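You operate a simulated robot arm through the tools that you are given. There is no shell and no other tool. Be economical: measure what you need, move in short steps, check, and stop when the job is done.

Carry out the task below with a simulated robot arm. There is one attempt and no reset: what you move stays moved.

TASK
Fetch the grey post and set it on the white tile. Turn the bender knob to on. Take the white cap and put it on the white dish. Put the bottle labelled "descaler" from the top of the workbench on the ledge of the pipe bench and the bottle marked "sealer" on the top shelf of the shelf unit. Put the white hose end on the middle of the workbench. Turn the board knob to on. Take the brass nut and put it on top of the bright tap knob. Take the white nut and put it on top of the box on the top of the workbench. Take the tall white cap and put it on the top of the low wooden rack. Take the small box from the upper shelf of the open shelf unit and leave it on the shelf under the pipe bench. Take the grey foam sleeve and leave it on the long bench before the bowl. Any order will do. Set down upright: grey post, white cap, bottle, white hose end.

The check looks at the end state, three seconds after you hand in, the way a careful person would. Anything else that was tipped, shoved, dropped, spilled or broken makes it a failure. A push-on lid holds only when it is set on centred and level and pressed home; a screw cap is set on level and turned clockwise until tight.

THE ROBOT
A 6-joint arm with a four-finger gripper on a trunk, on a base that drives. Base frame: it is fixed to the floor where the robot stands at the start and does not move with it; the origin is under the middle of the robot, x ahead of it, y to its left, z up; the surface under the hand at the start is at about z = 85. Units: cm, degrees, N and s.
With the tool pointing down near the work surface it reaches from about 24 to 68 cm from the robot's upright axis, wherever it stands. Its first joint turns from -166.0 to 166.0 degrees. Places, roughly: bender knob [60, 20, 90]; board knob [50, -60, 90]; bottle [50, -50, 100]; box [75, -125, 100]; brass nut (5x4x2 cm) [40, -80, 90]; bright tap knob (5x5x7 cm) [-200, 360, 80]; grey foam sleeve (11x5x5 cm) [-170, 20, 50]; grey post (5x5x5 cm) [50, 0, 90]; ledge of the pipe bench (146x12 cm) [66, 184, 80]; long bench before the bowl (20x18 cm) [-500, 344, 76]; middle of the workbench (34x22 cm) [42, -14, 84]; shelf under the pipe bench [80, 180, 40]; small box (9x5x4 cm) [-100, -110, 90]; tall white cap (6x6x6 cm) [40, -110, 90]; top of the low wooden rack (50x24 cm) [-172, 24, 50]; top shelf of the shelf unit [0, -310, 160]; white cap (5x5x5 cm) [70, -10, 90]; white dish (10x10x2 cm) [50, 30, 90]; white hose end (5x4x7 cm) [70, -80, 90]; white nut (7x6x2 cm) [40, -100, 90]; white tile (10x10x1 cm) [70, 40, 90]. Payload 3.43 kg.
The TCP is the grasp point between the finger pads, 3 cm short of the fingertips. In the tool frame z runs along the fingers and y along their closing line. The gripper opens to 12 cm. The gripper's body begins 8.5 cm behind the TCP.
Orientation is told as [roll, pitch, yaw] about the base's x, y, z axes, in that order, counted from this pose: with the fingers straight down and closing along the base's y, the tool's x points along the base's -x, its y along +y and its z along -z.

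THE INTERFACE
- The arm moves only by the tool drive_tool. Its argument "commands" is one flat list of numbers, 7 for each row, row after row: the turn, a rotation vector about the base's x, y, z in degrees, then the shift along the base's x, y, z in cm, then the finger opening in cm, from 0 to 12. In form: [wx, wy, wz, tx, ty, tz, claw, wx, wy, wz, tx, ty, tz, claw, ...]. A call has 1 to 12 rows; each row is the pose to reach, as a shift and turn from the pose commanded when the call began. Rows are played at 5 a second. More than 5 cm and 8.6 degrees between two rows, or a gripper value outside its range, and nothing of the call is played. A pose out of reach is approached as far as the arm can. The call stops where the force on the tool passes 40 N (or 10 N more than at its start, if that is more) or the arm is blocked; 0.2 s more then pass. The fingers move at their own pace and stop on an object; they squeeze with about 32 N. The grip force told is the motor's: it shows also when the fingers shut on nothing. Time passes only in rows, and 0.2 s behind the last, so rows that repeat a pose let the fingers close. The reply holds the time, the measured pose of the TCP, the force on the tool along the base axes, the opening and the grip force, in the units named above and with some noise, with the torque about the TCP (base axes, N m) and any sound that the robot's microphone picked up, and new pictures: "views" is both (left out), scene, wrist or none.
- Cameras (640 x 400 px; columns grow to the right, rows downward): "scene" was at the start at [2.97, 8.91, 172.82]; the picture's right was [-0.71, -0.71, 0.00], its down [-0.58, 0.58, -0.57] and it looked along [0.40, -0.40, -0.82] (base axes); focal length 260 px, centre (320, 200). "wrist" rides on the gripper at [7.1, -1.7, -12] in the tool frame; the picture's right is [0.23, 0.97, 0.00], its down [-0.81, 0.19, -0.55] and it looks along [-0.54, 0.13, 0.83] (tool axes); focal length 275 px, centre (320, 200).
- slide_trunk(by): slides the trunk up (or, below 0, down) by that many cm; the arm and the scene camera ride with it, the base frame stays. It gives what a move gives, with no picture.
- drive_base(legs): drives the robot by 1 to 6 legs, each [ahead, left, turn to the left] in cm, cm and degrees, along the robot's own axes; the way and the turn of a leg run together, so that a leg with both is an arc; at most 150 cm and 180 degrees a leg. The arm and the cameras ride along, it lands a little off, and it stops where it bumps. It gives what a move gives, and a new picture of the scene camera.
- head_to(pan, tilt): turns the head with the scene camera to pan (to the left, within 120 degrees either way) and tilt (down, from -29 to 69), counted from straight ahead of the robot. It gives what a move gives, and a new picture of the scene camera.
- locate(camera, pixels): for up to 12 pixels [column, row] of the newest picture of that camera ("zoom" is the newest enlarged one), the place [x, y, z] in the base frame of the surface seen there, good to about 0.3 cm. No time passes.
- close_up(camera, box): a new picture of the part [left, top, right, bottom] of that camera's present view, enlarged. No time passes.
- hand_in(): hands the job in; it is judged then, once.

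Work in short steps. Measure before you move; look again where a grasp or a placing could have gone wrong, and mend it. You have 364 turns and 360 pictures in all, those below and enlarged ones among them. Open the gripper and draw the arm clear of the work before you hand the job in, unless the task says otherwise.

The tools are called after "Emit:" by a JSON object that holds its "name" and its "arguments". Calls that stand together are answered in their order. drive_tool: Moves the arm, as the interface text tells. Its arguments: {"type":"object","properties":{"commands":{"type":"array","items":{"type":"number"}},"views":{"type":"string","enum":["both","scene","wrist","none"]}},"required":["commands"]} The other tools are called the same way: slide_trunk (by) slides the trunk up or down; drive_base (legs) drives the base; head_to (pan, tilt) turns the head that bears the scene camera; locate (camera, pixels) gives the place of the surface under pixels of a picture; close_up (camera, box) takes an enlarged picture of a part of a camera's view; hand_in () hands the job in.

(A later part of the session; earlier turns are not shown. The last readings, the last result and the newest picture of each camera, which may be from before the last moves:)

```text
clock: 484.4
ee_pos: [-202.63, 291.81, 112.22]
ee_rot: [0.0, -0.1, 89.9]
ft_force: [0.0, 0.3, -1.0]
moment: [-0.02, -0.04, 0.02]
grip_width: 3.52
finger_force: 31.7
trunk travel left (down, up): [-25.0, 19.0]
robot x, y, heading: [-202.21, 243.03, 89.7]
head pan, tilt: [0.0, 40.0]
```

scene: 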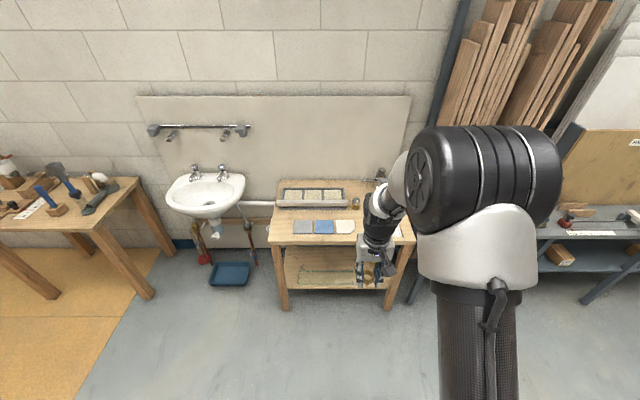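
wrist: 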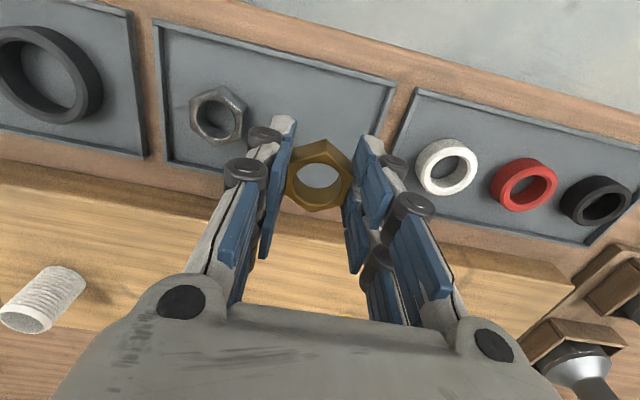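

I shift the base right 30 so the table is left of the arm in view.

Emit:
{"name": "drive_base", "arguments": {"legs": [[0, -30, 0]]}}

Emit:
{"name": "close_up", "arguments": {"camera": "scene", "box": [190, 150, 370, 280]}}

```text
clock: 486.4
ee_pos: [-172.91, 291.73, 112.32]
ee_rot: [0.0, 0.0, 90.2]
ft_force: [0.7, -0.3, -0.7]
moment: [-0.03, 0.02, 0.02]
grip_width: 3.51
finger_force: 32.1
trunk travel left (down, up): [-25.0, 19.0]
robot x, y, heading: [-172.32, 243.02, 90.3]
head pan, tilt: [0.0, 40.0]
```

scene: 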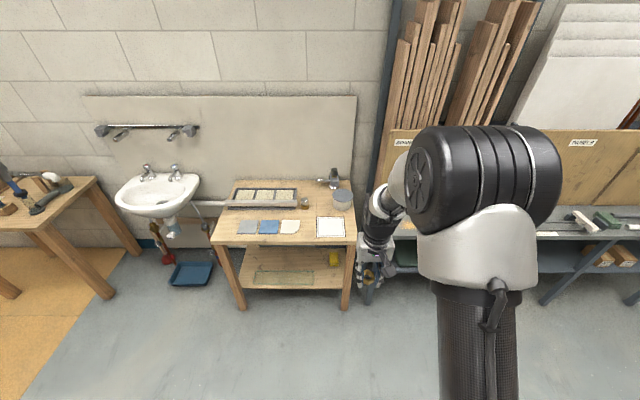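

```text
3.08 times, centred on (280, 215) of scene
```

zoom: 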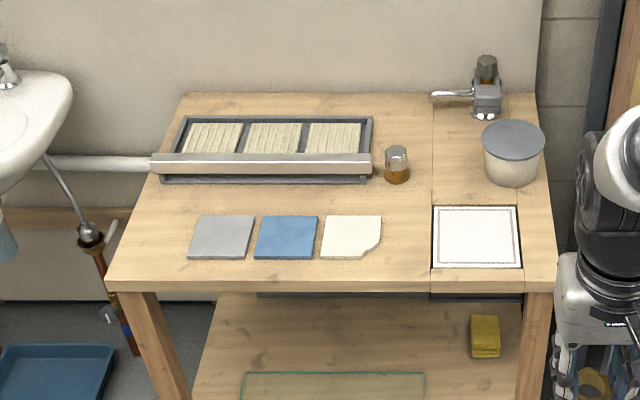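

Emit:
{"name": "locate", "arguments": {"camera": "zoom", "pixels": [[487, 62], [487, 75], [487, 95], [455, 95], [488, 112], [470, 115], [397, 150], [397, 175], [512, 130], [480, 90]]}}

Emit:
{"name": "close_up", "arguments": {"camera": "scene", "box": [300, 155, 370, 210]}}

```text
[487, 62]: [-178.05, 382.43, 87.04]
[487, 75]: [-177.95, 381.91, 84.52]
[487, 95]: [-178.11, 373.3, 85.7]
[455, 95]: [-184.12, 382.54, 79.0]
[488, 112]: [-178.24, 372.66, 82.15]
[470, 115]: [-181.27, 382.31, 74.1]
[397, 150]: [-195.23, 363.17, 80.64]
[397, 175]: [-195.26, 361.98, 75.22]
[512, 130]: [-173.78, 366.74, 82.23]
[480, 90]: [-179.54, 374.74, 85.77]
```

```text
7.27 times, centred on (335, 182) of scene
```

zoom: 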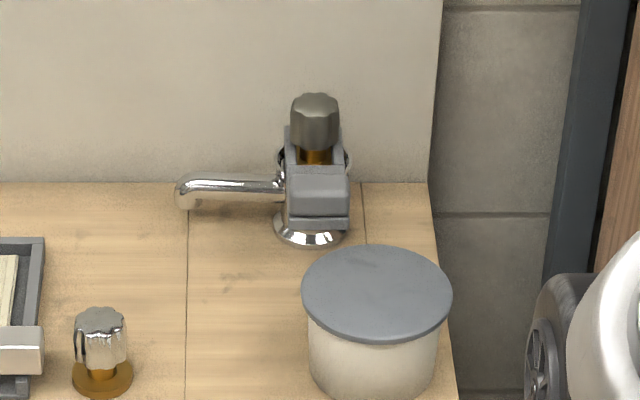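

The bright knob is the chrome knob on a brass foot at (-195,362.5), top ≈81.5. I drive so it comes within reach and look with the wrist camera.

Emit:
{"name": "drive_base", "arguments": {"legs": [[0, 22, 0], [57, 0, 0]]}}

Emit:
{"name": "drive_tool", "arguments": {"commands": [0, 0, 0, 0, 1, -4, 0, 0, 0, 0, 0, 2, -8, 0, 0, 0, 0, 0, 3, -12, 0], "views": "both"}}

```text
clock: 491.0
ee_pos: [-195.2, 349.77, 112.3]
ee_rot: [0.0, 0.0, 90.5]
ft_force: [-0.7, 1.0, -0.4]
moment: [-0.03, 0.0, -0.02]
grip_width: 3.5
finger_force: 32.4
trunk travel left (down, up): [-25.0, 19.0]
robot x, y, heading: [-194.46, 300.43, 90.5]
head pan, tilt: [0.0, 40.0]
```

scene: 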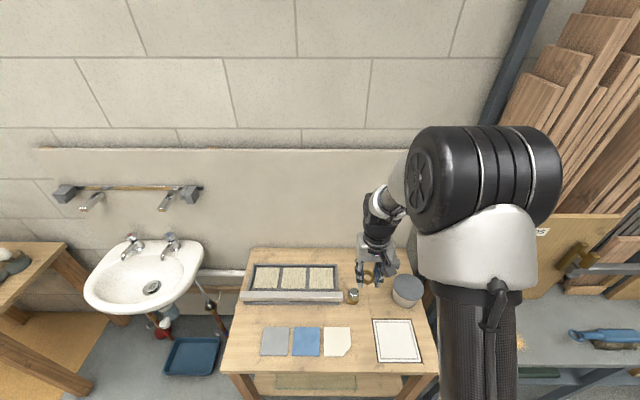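

```text
clock: 491.8
ee_pos: [-195.21, 352.83, 100.19]
ee_rot: [0.0, -0.2, 90.5]
ft_force: [-0.8, -0.2, -0.7]
moment: [-0.02, -0.01, -0.01]
grip_width: 3.52
finger_force: 32.3
trunk travel left (down, up): [-25.0, 19.0]
robot x, y, heading: [-194.35, 300.93, 90.5]
head pan, tilt: [0.0, 40.0]
```

scene: 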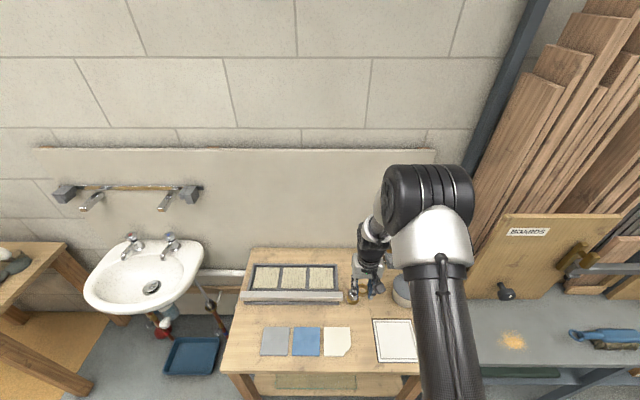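
wrist: 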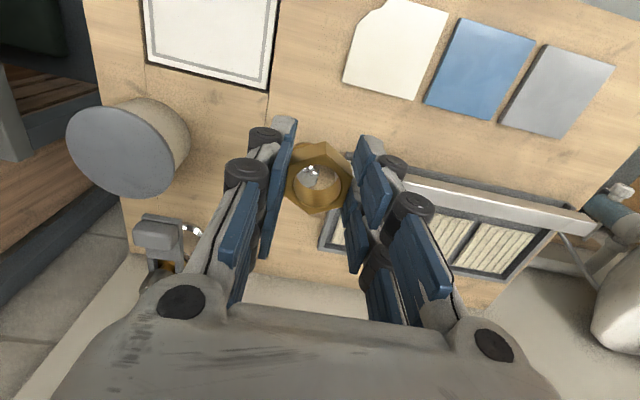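

The knob is seen through the nut's hole. I measure the knob's top accurately from the scene camera.

Emit:
{"name": "close_up", "arguments": {"camera": "scene", "box": [330, 265, 400, 315]}}

Emit:
{"name": "close_up", "arguments": {"camera": "wrist", "box": [270, 130, 370, 230]}}

```text
8.00 times, centred on (365, 290) of scene
```

zoom: 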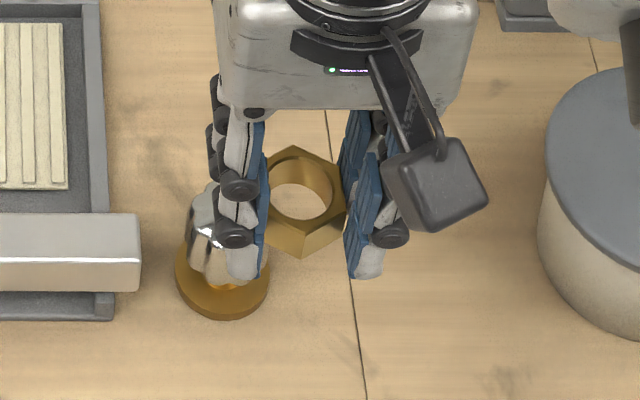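

```text
4.00 times, centred on (320, 180) of wrist
```

zoom: 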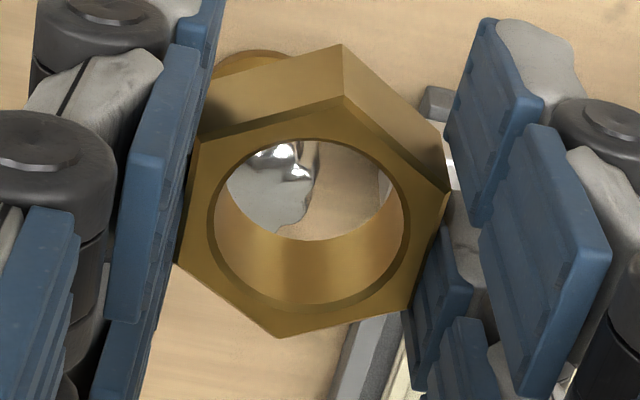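

I shift the hand sideways/back for an unobstructed wrist view of the knob.

Emit:
{"name": "drive_tool", "arguments": {"commands": [0, 0, 0, -4, -1, 0, 0, 0, 0, 0, -8, -2, 0, 0, 0, 0, 0, -12, -2, 0, 0], "views": "both"}}

Emit:
{"name": "close_up", "arguments": {"camera": "scene", "box": [320, 265, 390, 315]}}

```text
clock: 492.6
ee_pos: [-207.71, 350.54, 100.21]
ee_rot: [-0.1, -0.2, 90.3]
ft_force: [-0.2, 1.6, 0.0]
moment: [-0.02, 0.02, 0.02]
grip_width: 3.5
finger_force: 32.0
trunk travel left (down, up): [-25.0, 19.0]
robot x, y, heading: [-194.57, 300.45, 90.3]
head pan, tilt: [0.0, 40.0]
```

scene: 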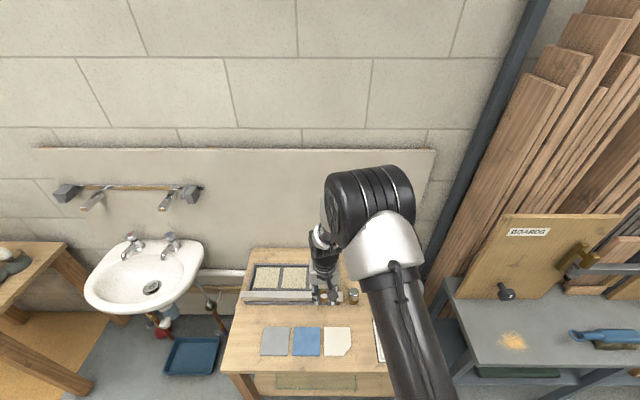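
wrist: 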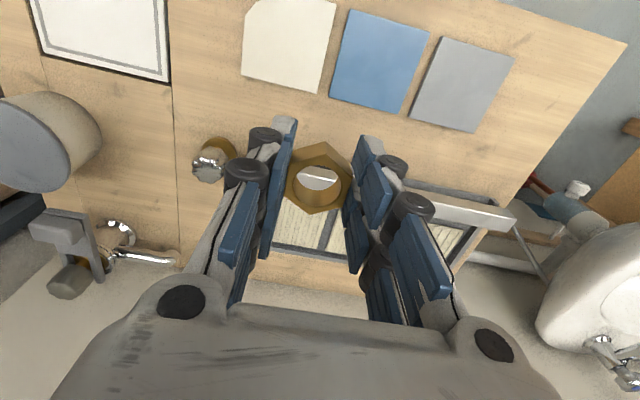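

```text
8.00 times, centred on (355, 290) of scene
```

zoom: 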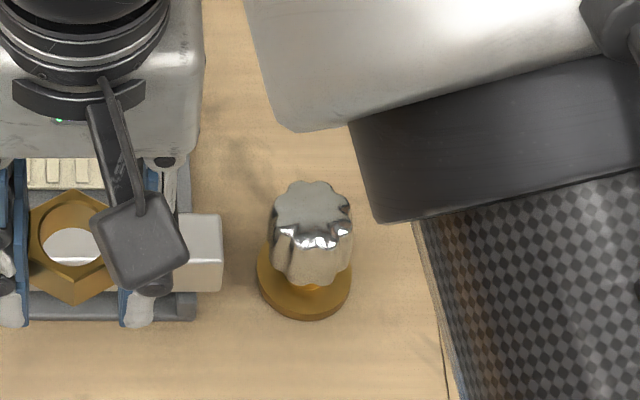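

Emit:
{"name": "locate", "arguments": {"camera": "zoom", "pixels": [[312, 207], [278, 207], [345, 210], [312, 185], [312, 228], [290, 192], [335, 225], [300, 312], [262, 275], [348, 275]]}}

Emit:
{"name": "close_up", "arguments": {"camera": "wrist", "box": [170, 110, 270, 210]}}

```text
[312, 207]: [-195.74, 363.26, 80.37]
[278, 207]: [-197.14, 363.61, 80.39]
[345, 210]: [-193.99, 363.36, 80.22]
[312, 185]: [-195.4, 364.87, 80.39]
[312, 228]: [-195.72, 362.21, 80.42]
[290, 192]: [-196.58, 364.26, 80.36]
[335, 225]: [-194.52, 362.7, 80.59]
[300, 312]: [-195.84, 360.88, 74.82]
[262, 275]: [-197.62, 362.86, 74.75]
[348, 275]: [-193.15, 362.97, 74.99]
```

```text
4.00 times, centred on (220, 160) of wrist
```

zoom: 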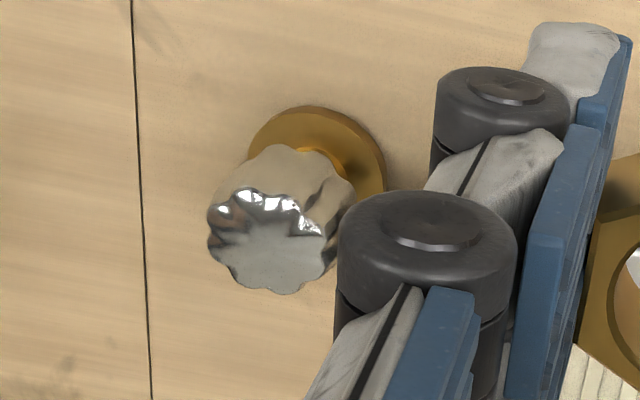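

Knob top centre (-195.55,363.4), z 80.4, ø≈3.2. I go above it at z≈90 and check alignment.

Emit:
{"name": "drive_tool", "arguments": {"commands": [0, 0, 0, 2, 4, 0, 0, 0, 0, 0, 5, 7.5, -1, 0, 0, 0, 0, 8.5, 10.5, -3, 0, 0, 0, 0, 12.1, 12.8, -5, 0, 0, 0, 0, 12.1, 12.8, -8, 0, 0, 0, 0, 12.1, 12.8, -10.5, 0], "views": "both"}}

Emit:
{"name": "close_up", "arguments": {"camera": "scene", "box": [330, 255, 400, 305]}}

Emit:
{"name": "close_up", "arguments": {"camera": "wrist", "box": [270, 130, 370, 230]}}

```text
refused: row 3 steps farther than a row can; nothing moved
```

```text
8.00 times, centred on (365, 280) of scene
```

zoom: 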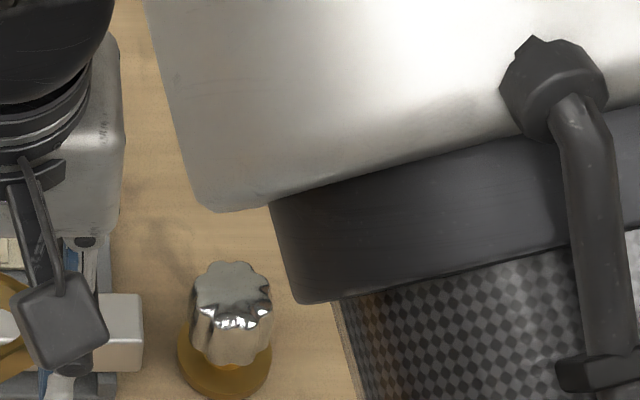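

```text
4.00 times, centred on (320, 180) of wrist
```

zoom: 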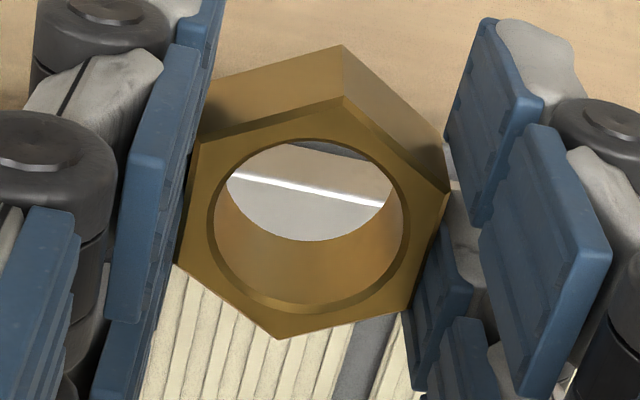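

Smaller steps this time.

Emit:
{"name": "drive_tool", "arguments": {"commands": [0, 0, 0, 2, 3.5, 0, 0, 0, 0, 0, 4.5, 6.5, -1, 0, 0, 0, 0, 7, 9, -3, 0, 0, 0, 0, 9.5, 11, -5, 0, 0, 0, 0, 12.1, 12.8, -7, 0, 0, 0, 0, 12.1, 12.8, -10.5, 0], "views": "both"}}

Emit:
{"name": "close_up", "arguments": {"camera": "scene", "box": [330, 255, 400, 305]}}

Emit:
{"name": "close_up", "arguments": {"camera": "wrist", "box": [270, 130, 370, 230]}}

```text
clock: 494.0
ee_pos: [-195.08, 363.67, 89.66]
ee_rot: [-0.1, -0.1, 90.4]
ft_force: [-0.3, 0.6, -0.1]
moment: [-0.03, -0.02, -0.02]
grip_width: 3.5
finger_force: 31.8
trunk travel left (down, up): [-25.0, 19.0]
robot x, y, heading: [-194.81, 300.78, 90.2]
head pan, tilt: [0.0, 40.0]
```

scene: 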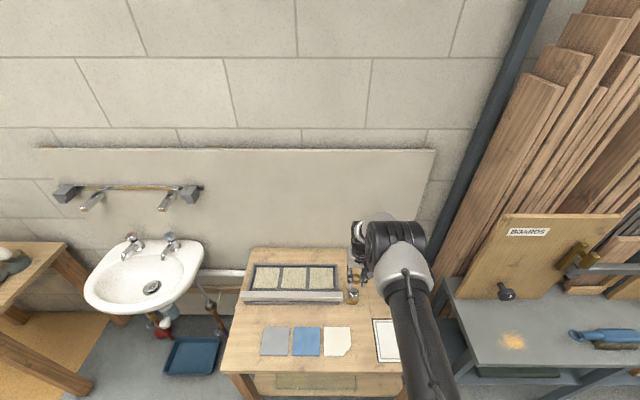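
wrist: 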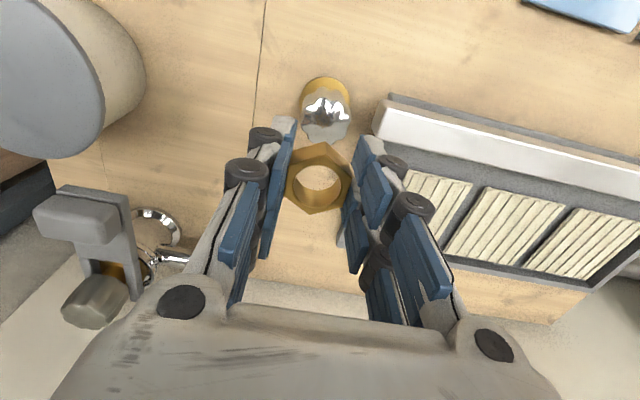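

```text
8.00 times, centred on (365, 280) of scene
```

zoom: 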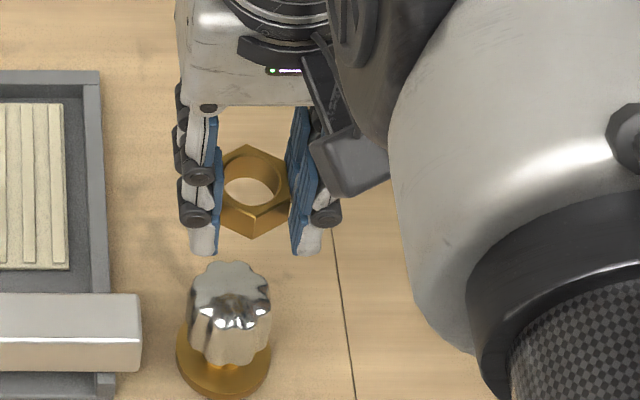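

```text
4.00 times, centred on (320, 180) of wrist
```

zoom: 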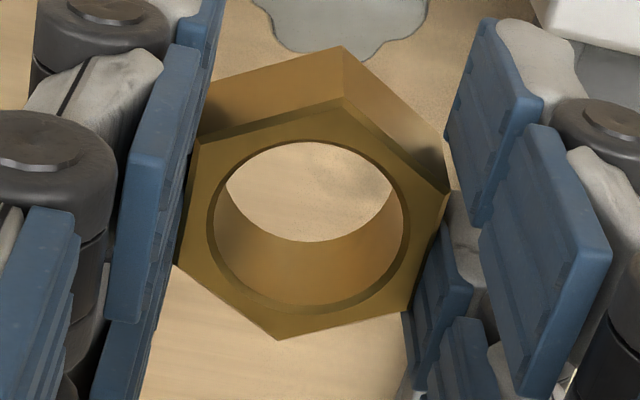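

I compare measured nut and knob positions.

Emit:
{"name": "locate", "arguments": {"camera": "scene", "pixels": [[356, 280]]}}

Emit:
{"name": "locate", "arguments": {"camera": "wrist", "pixels": [[325, 125], [305, 122], [345, 128], [325, 112], [327, 138], [291, 195], [349, 180], [317, 212], [325, 152]]}}

Emit:
{"name": "close_up", "arguments": {"camera": "wrist", "box": [280, 60, 370, 220]}}

```text
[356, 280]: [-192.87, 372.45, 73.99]
```

```text
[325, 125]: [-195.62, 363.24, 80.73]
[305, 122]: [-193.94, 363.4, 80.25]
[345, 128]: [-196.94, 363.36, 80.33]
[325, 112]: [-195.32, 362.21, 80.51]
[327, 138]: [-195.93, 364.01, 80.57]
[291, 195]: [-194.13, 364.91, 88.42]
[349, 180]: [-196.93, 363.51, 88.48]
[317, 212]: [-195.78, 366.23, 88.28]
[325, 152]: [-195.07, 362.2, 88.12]
```

```text
2.50 times, centred on (325, 140) of wrist
```

zoom: 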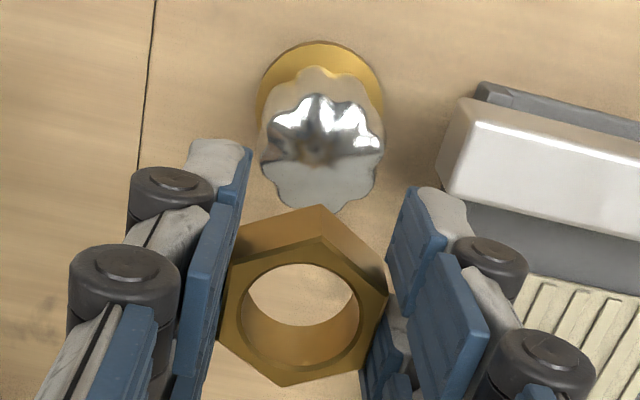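

Nut centre is at (-195.47,364.2), knob (-195.5,363.4): I shift y −0.75 and lower in steps.

Emit:
{"name": "drive_tool", "arguments": {"commands": [0, 0, 0, 0, -0.75, 0, 0, 0, 0, 0, 0, -0.75, -3, 0, 0, 0, 0, 0, -0.75, -4.8, 0, 0, 0, 0, 0, -0.75, -5.2, 0], "views": "both"}}

Emit:
{"name": "close_up", "arguments": {"camera": "scene", "box": [330, 265, 390, 310]}}

Emit:
{"name": "close_up", "arguments": {"camera": "wrist", "box": [270, 110, 370, 230]}}

```text
clock: 495.0
ee_pos: [-195.11, 362.77, 84.62]
ee_rot: [0.0, -0.2, 90.4]
ft_force: [0.3, -0.7, -0.6]
moment: [0.0, 0.06, -0.03]
grip_width: 3.51
finger_force: 31.9
trunk travel left (down, up): [-25.0, 19.0]
robot x, y, heading: [-194.81, 300.85, 90.3]
head pan, tilt: [0.0, 40.0]
```

scene: 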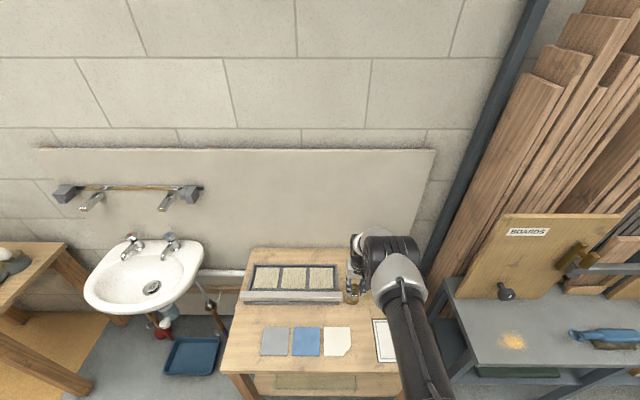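
wrist: 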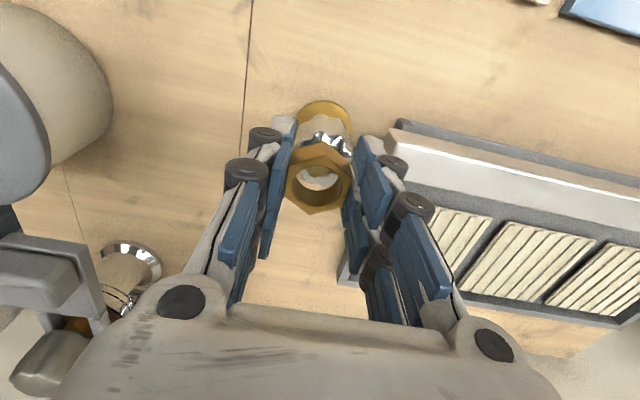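

```text
8.89 times, centred on (360, 288) of scene
```

zoom: 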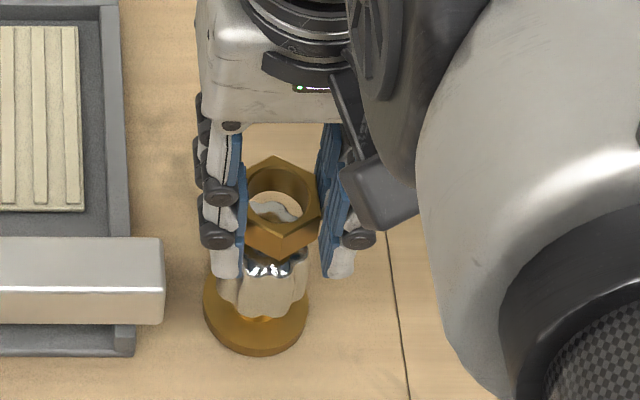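

```text
3.33 times, centred on (320, 170) of wrist
```

zoom: 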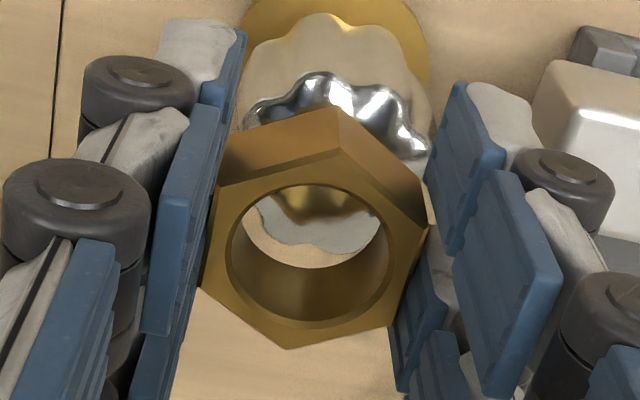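

Emit:
{"name": "locate", "arguments": {"camera": "zoom", "pixels": [[216, 185], [340, 150], [422, 225], [392, 325], [290, 348], [205, 285], [262, 110], [420, 140], [330, 235], [360, 245], [285, 240]]}}

```text
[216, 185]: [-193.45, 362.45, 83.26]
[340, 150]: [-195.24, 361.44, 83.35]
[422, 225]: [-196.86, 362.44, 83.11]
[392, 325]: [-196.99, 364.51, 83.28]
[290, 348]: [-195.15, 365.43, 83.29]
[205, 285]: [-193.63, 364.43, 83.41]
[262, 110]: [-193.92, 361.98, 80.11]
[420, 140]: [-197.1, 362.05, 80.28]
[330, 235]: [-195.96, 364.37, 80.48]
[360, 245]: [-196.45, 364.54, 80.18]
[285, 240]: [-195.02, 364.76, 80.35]
```

Nut centre (-195.22,363.45) vs knob (-195.5,363.35): I shift x −0.3 and lower to contact.

Emit:
{"name": "drive_tool", "arguments": {"commands": [0, 0, 0, -0.3, -0.1, -0.3, 0, 0, 0, 0, -0.3, -0.1, -0.55, 0, 0, 0, 0, -0.3, -0.1, -0.75, 0], "views": "none"}}

```text
clock: 495.8
ee_pos: [-195.47, 362.55, 83.97]
ee_rot: [0.0, -0.1, 90.4]
ft_force: [-0.2, -0.6, -0.2]
moment: [0.0, -0.03, -0.02]
grip_width: 3.52
finger_force: 32.1
trunk travel left (down, up): [-25.0, 19.0]
robot x, y, heading: [-194.65, 300.65, 90.6]
head pan, tilt: [0.0, 40.0]
```

Emit:
{"name": "drive_tool", "arguments": {"commands": [0, 0, 0, 0, 0, -0.15, 0, 0, 0, 0, 0, 0, -0.3, 0], "views": "none"}}

```text
clock: 496.4
ee_pos: [-195.39, 362.63, 83.78]
ee_rot: [0.1, -0.2, 90.4]
ft_force: [-0.8, -5.0, 19.4]
moment: [-0.23, 0.02, 0.01]
grip_width: 3.51
finger_force: 31.9
trunk travel left (down, up): [-25.0, 19.0]
robot x, y, heading: [-194.85, 300.81, 90.4]
head pan, tilt: [0.0, 40.0]
```

Contact. I ease a little, open slightly and rise vertically.

Emit:
{"name": "drive_tool", "arguments": {"commands": [0, 0, 0, 0, 0, 0.15, 0, 0, 0, 0, 0, 0, 0.15, 4, 0, 0, 0, 0, 0, 0.15, 5, 0, 0, 0, 0, 0, 0.3, 5.5, 0, 0, 0, 0, 0, 3, 6, 0, 0, 0, 0, 0, 7, 7, 0, 0, 0, 0, -1, 11, 9, 0, 0, 0, 0, -5, 13, 10], "views": "both"}}

Emit:
{"name": "close_up", "arguments": {"camera": "wrist", "box": [270, 110, 390, 240]}}

```text
clock: 498.2
ee_pos: [-195.57, 357.56, 96.69]
ee_rot: [0.0, -0.2, 90.4]
ft_force: [-0.1, -0.5, -0.4]
moment: [0.02, 0.02, -0.02]
grip_width: 9.96
finger_force: 0.1
trunk travel left (down, up): [-25.0, 19.0]
robot x, y, heading: [-194.34, 301.09, 90.3]
head pan, tilt: [0.0, 40.0]
```

scene: 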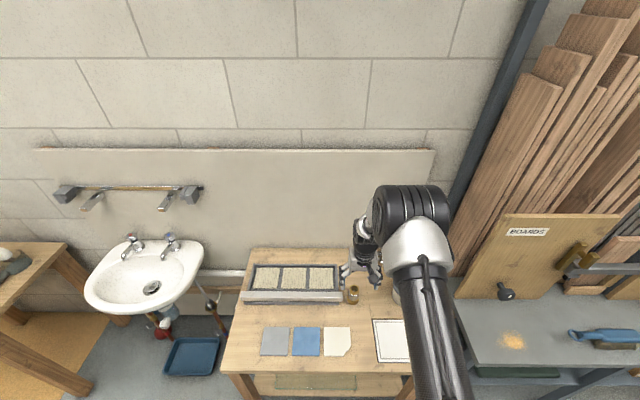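
wrist: 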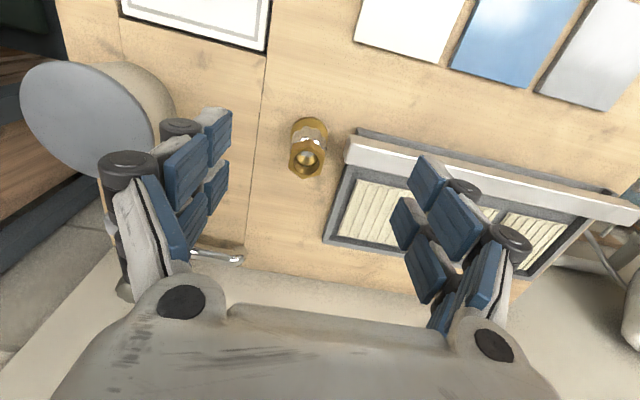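

```text
3.08 times, centred on (330, 175) of wrist
```

zoom: 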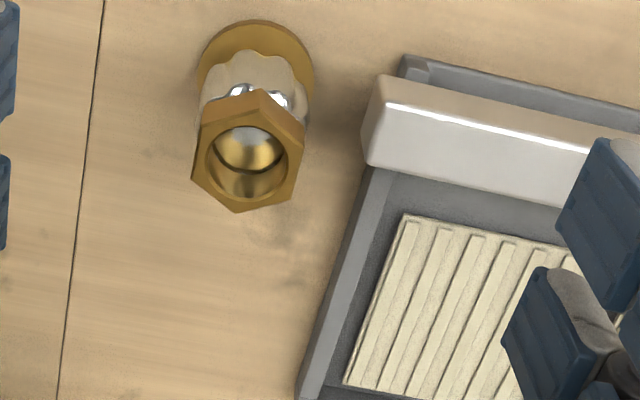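

The nut sits centred on the tap knob. Last: the tall white cap. I back off and drive to the workbench's right end.

Emit:
{"name": "drive_base", "arguments": {"legs": [[-58, 0, 0], [0, 0, -90.3], [140, 0, 0], [0, -120, 0], [0, -120, 0], [0, -115, 0]]}}

```text
clock: 528.8
ee_pos: [-14.31, -119.16, 96.71]
ee_rot: [0.0, -0.1, -3.4]
ft_force: [-0.3, 0.2, 0.3]
moment: [0.03, 0.02, 0.01]
grip_width: 10.01
finger_force: 0.1
trunk travel left (down, up): [-25.0, 19.0]
robot x, y, heading: [-71.09, -116.29, -3.6]
head pan, tilt: [0.0, 40.0]
stopped in leg 6: the robot was blocked; the commanded pose is now the measured one
```

scene: 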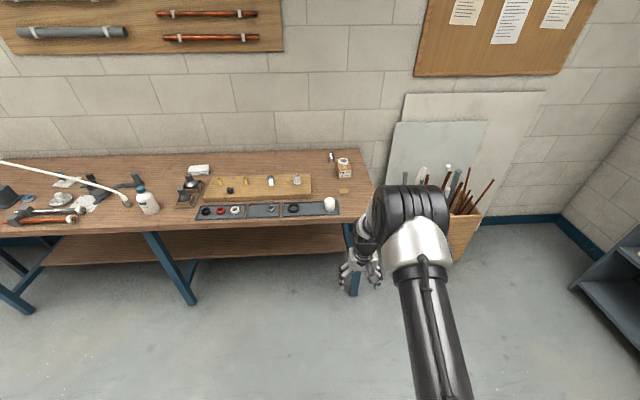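

The base touched something (x drifted to −71, near the open shelf unit). I move away from it at once and check the unit.

Emit:
{"name": "drive_base", "arguments": {"legs": [[25, 0, 3.6]]}}

Emit:
{"name": "head_to", "arguments": {"pan": 120, "tilt": 35}}

Emit:
{"name": "head_to", "arguments": {"pan": -120, "tilt": 35}}

```text
clock: 530.6
ee_pos: [10.64, -116.4, 96.57]
ee_rot: [-0.2, 0.0, 0.1]
ft_force: [-0.4, 0.0, -0.3]
moment: [0.0, 0.05, -0.02]
grip_width: 10.01
finger_force: 0.1
trunk travel left (down, up): [-25.0, 19.0]
robot x, y, heading: [-46.63, -117.35, -0.1]
head pan, tilt: [0.0, 40.0]
```

scene: 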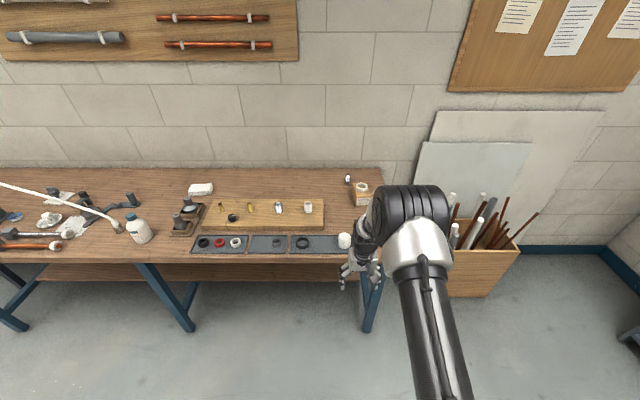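

```text
clock: 532.6
ee_pos: [10.6, -116.4, 96.55]
ee_rot: [0.1, -0.1, 0.1]
ft_force: [0.6, 0.4, -0.3]
moment: [-0.02, 0.02, 0.03]
grip_width: 9.99
finger_force: 0.0
trunk travel left (down, up): [-25.0, 19.0]
robot x, y, heading: [-46.19, -117.15, 0.1]
head pan, tilt: [120.0, 35.0]
```

scene: 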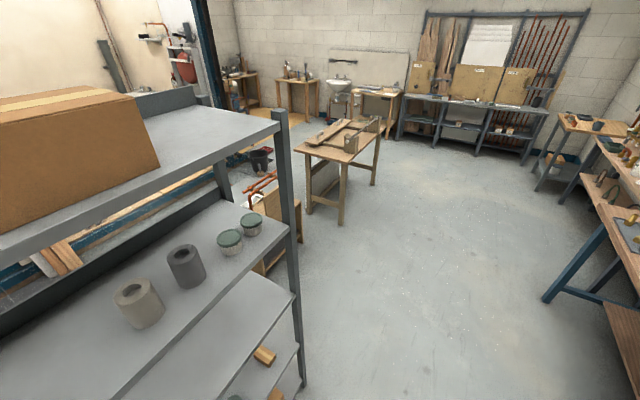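

```text
clock: 536.0
ee_pos: [10.55, -116.42, 96.64]
ee_rot: [0.0, 0.0, 0.1]
ft_force: [-0.1, -0.3, 0.5]
moment: [-0.02, 0.02, 0.01]
grip_width: 9.99
finger_force: 0.0
trunk travel left (down, up): [-25.0, 19.0]
robot x, y, heading: [-46.25, -117.26, 0.1]
head pan, tilt: [-120.0, 35.0]
```

scene: 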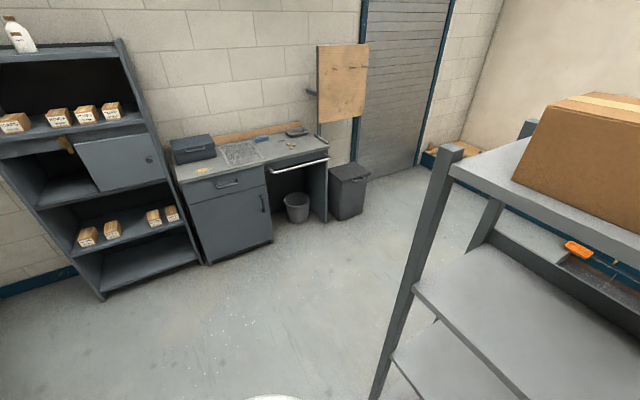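

Everything on the unit is upright. Now to the tall cap: raise the arm, drive ahead 42, and look.

Emit:
{"name": "drive_tool", "arguments": {"commands": [0, 0, 0, -3, 0, 4, 12, 0, 0, 0, -6, 0, 8, 12, 0, 0, 0, -9, 0, 12, 12], "views": "none"}}

Emit:
{"name": "drive_base", "arguments": {"legs": [[42, 5, 0]]}}

Emit:
{"name": "drive_tool", "arguments": {"commands": [0, 0, 0, -4, 0, -1, 12, 0, 0, 0, -8, 0, -2, 12, 0, 0, 0, -12, 0, -4, 12], "views": "wrist"}}

```text
clock: 536.8
ee_pos: [1.47, -116.32, 108.98]
ee_rot: [-0.1, 0.0, 0.1]
ft_force: [-0.2, -0.5, 0.4]
moment: [0.03, -0.05, 0.01]
grip_width: 12.02
finger_force: 0.1
trunk travel left (down, up): [-25.0, 19.0]
robot x, y, heading: [-46.15, -117.12, 0.1]
head pan, tilt: [-120.0, 35.0]
```

```text
clock: 539.4
ee_pos: [44.31, -111.17, 108.81]
ee_rot: [-0.2, 0.0, 0.4]
ft_force: [0.4, 0.7, 0.2]
moment: [-0.04, 0.04, 0.01]
grip_width: 11.96
finger_force: 0.0
trunk travel left (down, up): [-25.0, 19.0]
robot x, y, heading: [-3.71, -111.78, 0.3]
head pan, tilt: [-120.0, 35.0]
```

scene: 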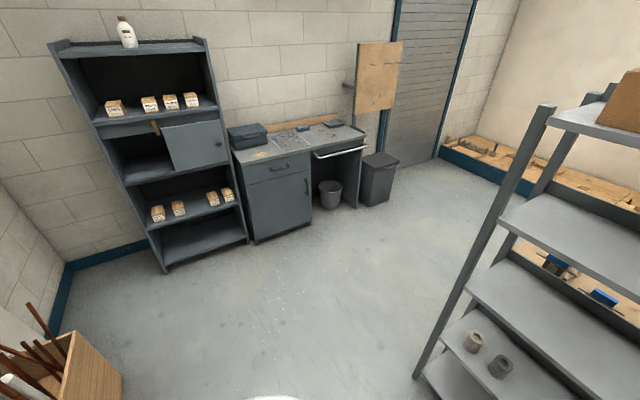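

```text
clock: 540.2
ee_pos: [32.25, -111.09, 104.71]
ee_rot: [0.0, -0.2, 0.2]
ft_force: [-0.2, 1.0, -0.1]
moment: [-0.01, 0.0, -0.01]
grip_width: 12.0
finger_force: 0.1
trunk travel left (down, up): [-25.0, 19.0]
robot x, y, heading: [-3.39, -111.96, 0.3]
head pan, tilt: [-120.0, 35.0]
```

wrist: 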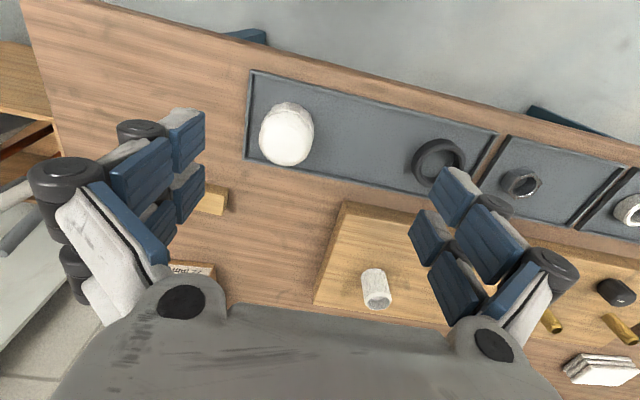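

Emit:
{"name": "close_up", "arguments": {"camera": "wrist", "box": [240, 80, 340, 180]}}

Emit:
{"name": "locate", "arguments": {"camera": "zoom", "pixels": [[180, 230], [80, 235], [280, 220], [180, 140], [180, 320], [190, 100]]}}

```text
4.00 times, centred on (290, 130) of wrist
```

zoom: 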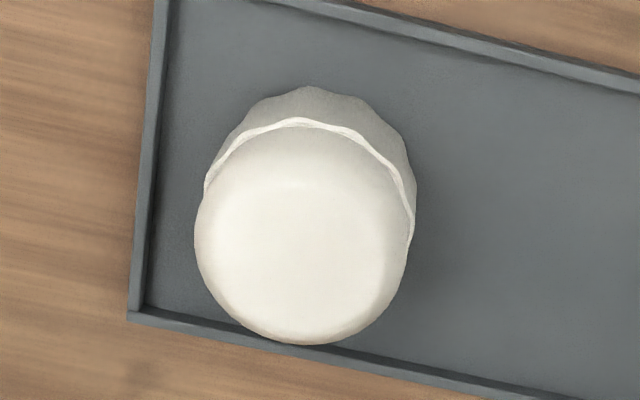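

```text
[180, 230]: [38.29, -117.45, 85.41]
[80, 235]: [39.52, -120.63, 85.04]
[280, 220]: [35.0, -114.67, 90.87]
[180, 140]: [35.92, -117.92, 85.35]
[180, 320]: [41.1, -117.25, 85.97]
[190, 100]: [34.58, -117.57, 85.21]
```

Emit:
{"name": "locate", "arguments": {"camera": "zoom", "pixels": [[305, 230], [200, 240], [405, 250], [305, 335], [300, 132], [305, 95], [240, 330], [370, 330]]}}

```text
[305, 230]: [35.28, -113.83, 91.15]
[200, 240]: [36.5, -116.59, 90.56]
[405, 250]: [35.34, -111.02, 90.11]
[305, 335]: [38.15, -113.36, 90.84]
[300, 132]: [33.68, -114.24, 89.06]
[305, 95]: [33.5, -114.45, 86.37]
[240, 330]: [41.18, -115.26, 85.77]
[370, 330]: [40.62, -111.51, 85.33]
```

Cap: centre (35.8,-113.85), top 91.1, ø≈6. I back the base 10 cm, tilt the tool 15° forward, and move over it.

Emit:
{"name": "drive_base", "arguments": {"legs": [[-11, 0, 0]]}}

Emit:
{"name": "drive_tool", "arguments": {"commands": [0, -5, 0, 4, -1, 0, 10, 0, -10, 0, 8, -2, -1, 8, 0, -15, 0, 12, -2.7, -2, 7.2], "views": "wrist"}}

```text
clock: 541.4
ee_pos: [21.19, -111.16, 104.77]
ee_rot: [0.0, -0.1, 0.3]
ft_force: [-0.8, 0.2, 0.0]
moment: [0.03, -0.04, -0.02]
grip_width: 12.01
finger_force: 0.1
trunk travel left (down, up): [-25.0, 19.0]
robot x, y, heading: [-14.69, -112.06, 0.0]
head pan, tilt: [-120.0, 35.0]
```

scene: 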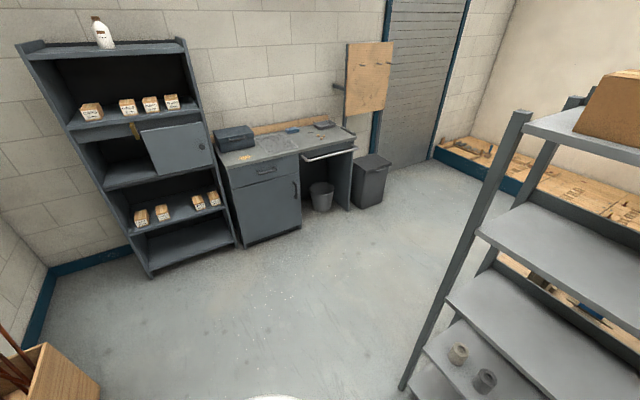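

```text
clock: 542.2
ee_pos: [32.34, -113.7, 102.82]
ee_rot: [-0.2, -13.7, 0.3]
ft_force: [-0.1, -0.3, 0.8]
moment: [-0.02, -0.01, -0.01]
grip_width: 7.39
finger_force: 0.9
out of reach, approached as far as the arm can: row 3
trunk travel left (down, up): [-25.0, 19.0]
robot x, y, heading: [-14.53, -112.16, 0.2]
head pan, tilt: [-120.0, 35.0]
```

wrist: 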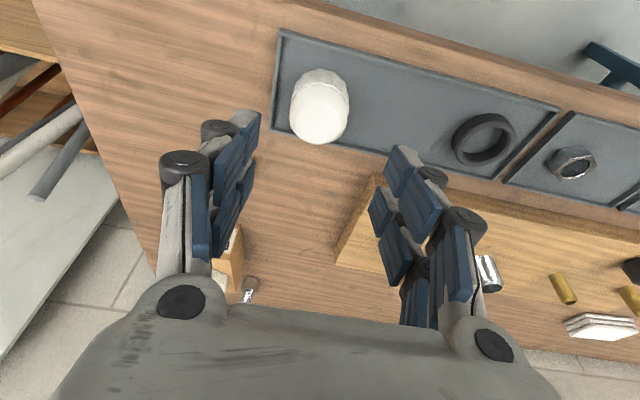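

Emit:
{"name": "drive_base", "arguments": {"legs": [[-10, 0, 0]]}}

Emit:
{"name": "drive_tool", "arguments": {"commands": [0, -0.7, 0, 4.5, 0, -1, 7.2, 0, -1.3, 0, 9, 0, -2, 7.2, 0, -1.3, 0, 12, 0, -4, 7.2], "views": "wrist"}}

```text
clock: 543.3
ee_pos: [22.51, -113.6, 103.05]
ee_rot: [-0.2, -14.0, 0.3]
ft_force: [0.1, 0.6, 0.5]
moment: [-0.02, -0.01, 0.02]
grip_width: 7.21
finger_force: 0.1
trunk travel left (down, up): [-25.0, 19.0]
robot x, y, heading: [-24.35, -112.38, 0.3]
head pan, tilt: [-120.0, 35.0]
```

scene: 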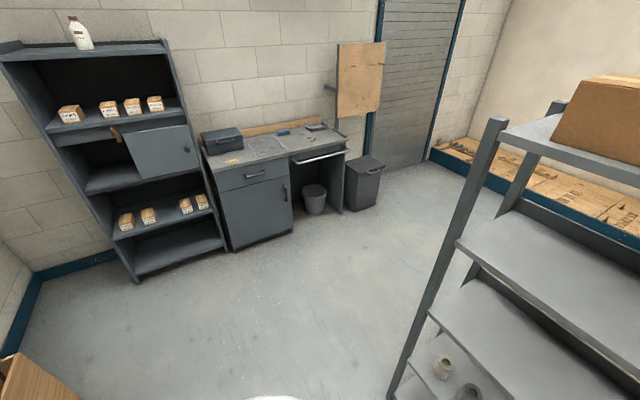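

```text
clock: 544.1
ee_pos: [34.54, -113.6, 98.73]
ee_rot: [-0.1, -15.1, 0.3]
ft_force: [0.8, -0.5, 0.0]
moment: [-0.01, -0.01, 0.01]
grip_width: 7.2
finger_force: 0.1
trunk travel left (down, up): [-25.0, 19.0]
robot x, y, heading: [-24.26, -111.86, 0.2]
head pan, tilt: [-120.0, 35.0]
```

wrist: 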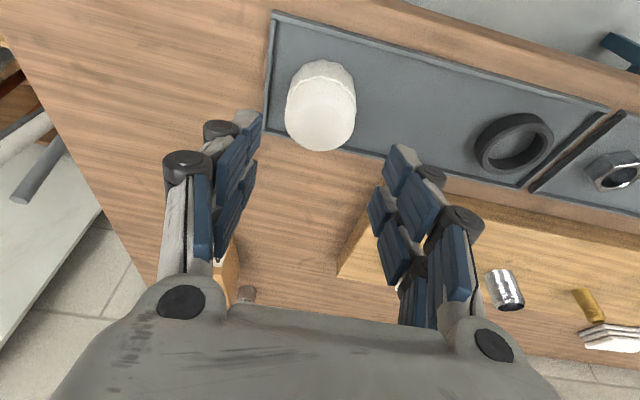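

Tilted 15°. I descend along the tool axis onto the cap.

Emit:
{"name": "drive_tool", "arguments": {"commands": [0, 0, 0, -1, -0.2, 0, 7.2, 0, 0, 0, 0, -0.2, -3.8, 7.2, 0, 0, 0, 0.6, -0.2, -6, 7.2, 0, 0, 0, 1.2, -0.2, -8.4, 7.2], "views": "wrist"}}

```text
clock: 545.1
ee_pos: [35.83, -113.9, 90.42]
ee_rot: [0.0, -15.1, 0.3]
ft_force: [-0.3, 0.3, 0.3]
moment: [0.04, 0.02, 0.02]
grip_width: 7.19
finger_force: 0.1
trunk travel left (down, up): [-25.0, 19.0]
robot x, y, heading: [-24.29, -112.32, 0.5]
head pan, tilt: [-120.0, 35.0]
```

wrist: 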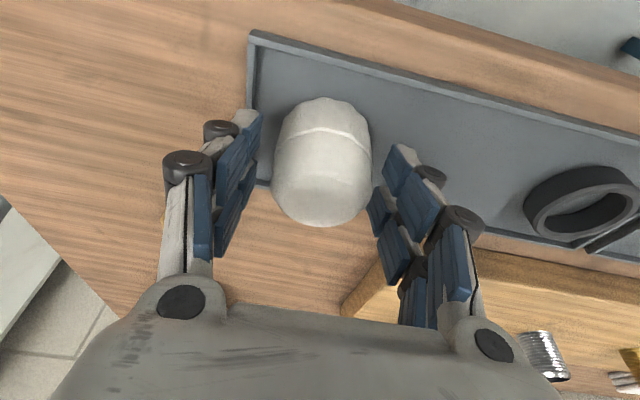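

Centred. I close and lift.

Emit:
{"name": "drive_tool", "arguments": {"commands": [0, 0, 0, 0, 0, 0, 4, 0, 0, 0, 0, 0, 0, 0, 0, 0, 0, 0, 0, 0, 0, 0, 0, 0, 0, 0, 1, 0, 0, 0, 0, 0, 0, 4, 0, 0, 0, 0, 0, 0, 8, 0, 0, 0, 0, 0, 0, 12, 0], "views": "wrist"}}

```text
clock: 546.7
ee_pos: [35.6, -113.95, 102.53]
ee_rot: [-0.2, -15.2, 0.2]
ft_force: [0.0, -0.4, -0.8]
moment: [0.01, 0.0, -0.01]
grip_width: 5.54
finger_force: 32.6
trunk travel left (down, up): [-25.0, 19.0]
robot x, y, heading: [-24.27, -112.19, 0.3]
head pan, tilt: [-120.0, 35.0]
```

wrist: 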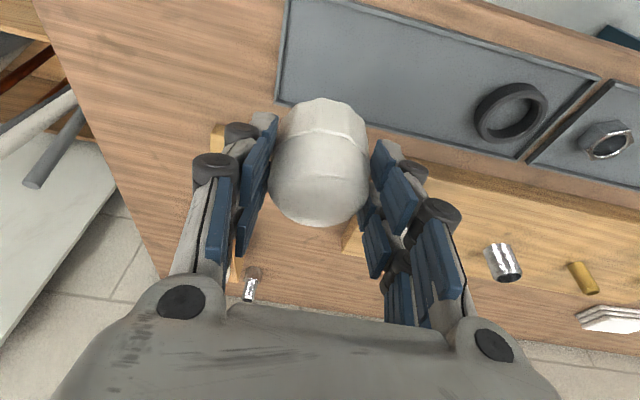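

Held. I raise it, back away from the bench, and drive the known route to the rack's back side.

Emit:
{"name": "drive_tool", "arguments": {"commands": [0, 0, 0, 0, 0, 4.7, 0, 0, 0, 0, 0, 0, 9.4, 0, 0, 0, 0, -1, 0, 14, 0], "views": "none"}}

Emit:
{"name": "drive_base", "arguments": {"legs": [[-20, 0, -0.3], [0, 112, 0], [0, 112, 0]]}}

Emit:
{"name": "head_to", "arguments": {"pan": 0, "tilt": 45}}

```text
clock: 547.5
ee_pos: [34.76, -113.93, 116.42]
ee_rot: [0.0, -15.0, 0.4]
ft_force: [-0.3, -0.3, -1.7]
moment: [-0.01, -0.02, 0.01]
grip_width: 5.52
finger_force: 32.0
trunk travel left (down, up): [-25.0, 19.0]
robot x, y, heading: [-24.47, -112.21, 0.6]
head pan, tilt: [-120.0, 35.0]
```

```text
clock: 559.8
ee_pos: [20.08, 108.29, 116.46]
ee_rot: [-0.1, -15.2, -2.5]
ft_force: [0.5, -0.2, 0.3]
moment: [-0.01, -0.03, 0.0]
grip_width: 5.54
finger_force: 31.9
trunk travel left (down, up): [-25.0, 19.0]
robot x, y, heading: [-39.14, 112.64, -2.5]
head pan, tilt: [-120.0, 35.0]
```

scene: 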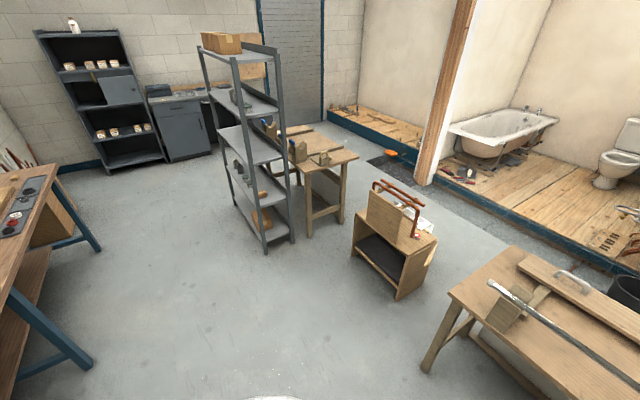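

```text
clock: 561.8
ee_pos: [20.01, 108.1, 116.46]
ee_rot: [-0.1, -15.2, -2.5]
ft_force: [-1.0, -0.6, -0.4]
moment: [-0.01, -0.01, -0.01]
grip_width: 5.51
finger_force: 31.3
trunk travel left (down, up): [-25.0, 19.0]
robot x, y, heading: [-39.22, 112.93, -2.5]
head pan, tilt: [0.0, 45.0]
```

scene: 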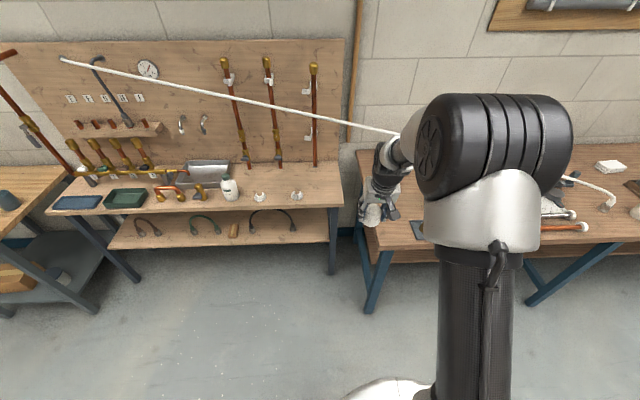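

Descaler and small box are fine in view. I continue: left, then backward along y≈228.

Emit:
{"name": "drive_base", "arguments": {"legs": [[0, 0, 2.5], [0, 115, 0], [-95, 0, 0], [-92, 0, 0]]}}

Emit:
{"name": "drive_base", "arguments": {"legs": [[0, 0, 0]]}}

```text
clock: 577.2
ee_pos: [-170.03, 223.93, 116.34]
ee_rot: [-0.1, -15.1, 0.5]
ft_force: [-0.5, -0.2, -0.3]
moment: [-0.03, 0.03, 0.01]
grip_width: 5.51
finger_force: 32.2
trunk travel left (down, up): [-25.0, 19.0]
robot x, y, heading: [-229.02, 225.62, 0.7]
head pan, tilt: [0.0, 45.0]
```

scene: 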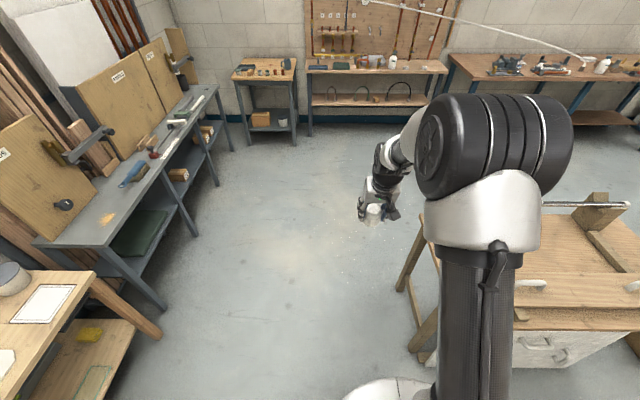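

```text
clock: 577.9
ee_pos: [-169.97, 223.89, 116.31]
ee_rot: [-0.1, -15.1, 0.6]
ft_force: [0.2, -0.2, -0.3]
moment: [-0.03, -0.03, 0.01]
grip_width: 5.51
finger_force: 32.7
trunk travel left (down, up): [-25.0, 19.0]
robot x, y, heading: [-229.02, 225.19, 0.5]
head pan, tilt: [0.0, 45.0]
```

scene: 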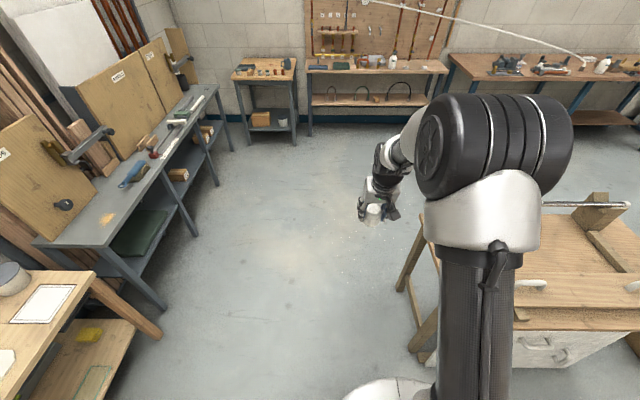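

Strafe right toward the rack in two legs.

Emit:
{"name": "drive_base", "arguments": {"legs": [[0, -100, -0.5]]}}

Emit:
{"name": "drive_base", "arguments": {"legs": [[0, -98, 0]]}}

```text
clock: 583.0
ee_pos: [-169.85, 123.71, 116.3]
ee_rot: [0.0, -15.1, -0.6]
ft_force: [0.2, -0.5, -1.6]
moment: [0.05, 0.0, 0.0]
grip_width: 5.49
finger_force: 32.3
trunk travel left (down, up): [-25.0, 19.0]
robot x, y, heading: [-229.18, 126.5, -0.8]
head pan, tilt: [0.0, 45.0]
```

scene: 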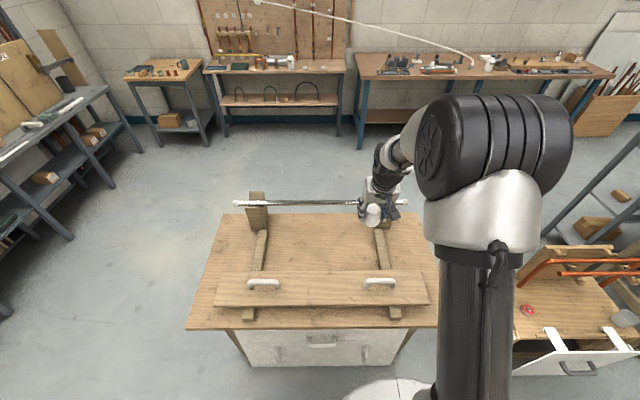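

```text
clock: 588.1
ee_pos: [-171.62, 23.9, 116.33]
ee_rot: [-0.1, -15.1, -1.4]
ft_force: [-0.1, 0.0, -0.8]
moment: [0.02, 0.02, -0.02]
grip_width: 5.53
finger_force: 32.1
trunk travel left (down, up): [-25.0, 19.0]
robot x, y, heading: [-230.94, 27.43, -1.4]
head pan, tilt: [0.0, 45.0]
```

scene: 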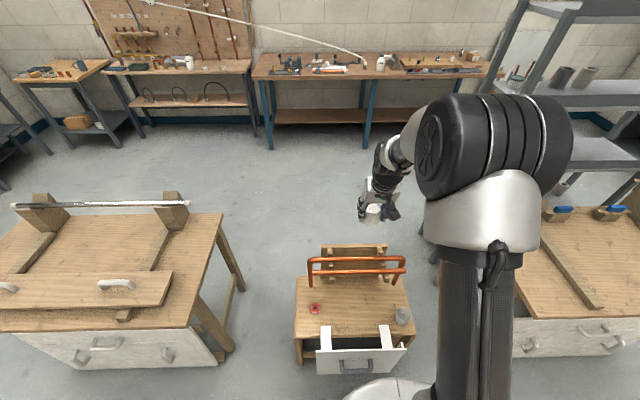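

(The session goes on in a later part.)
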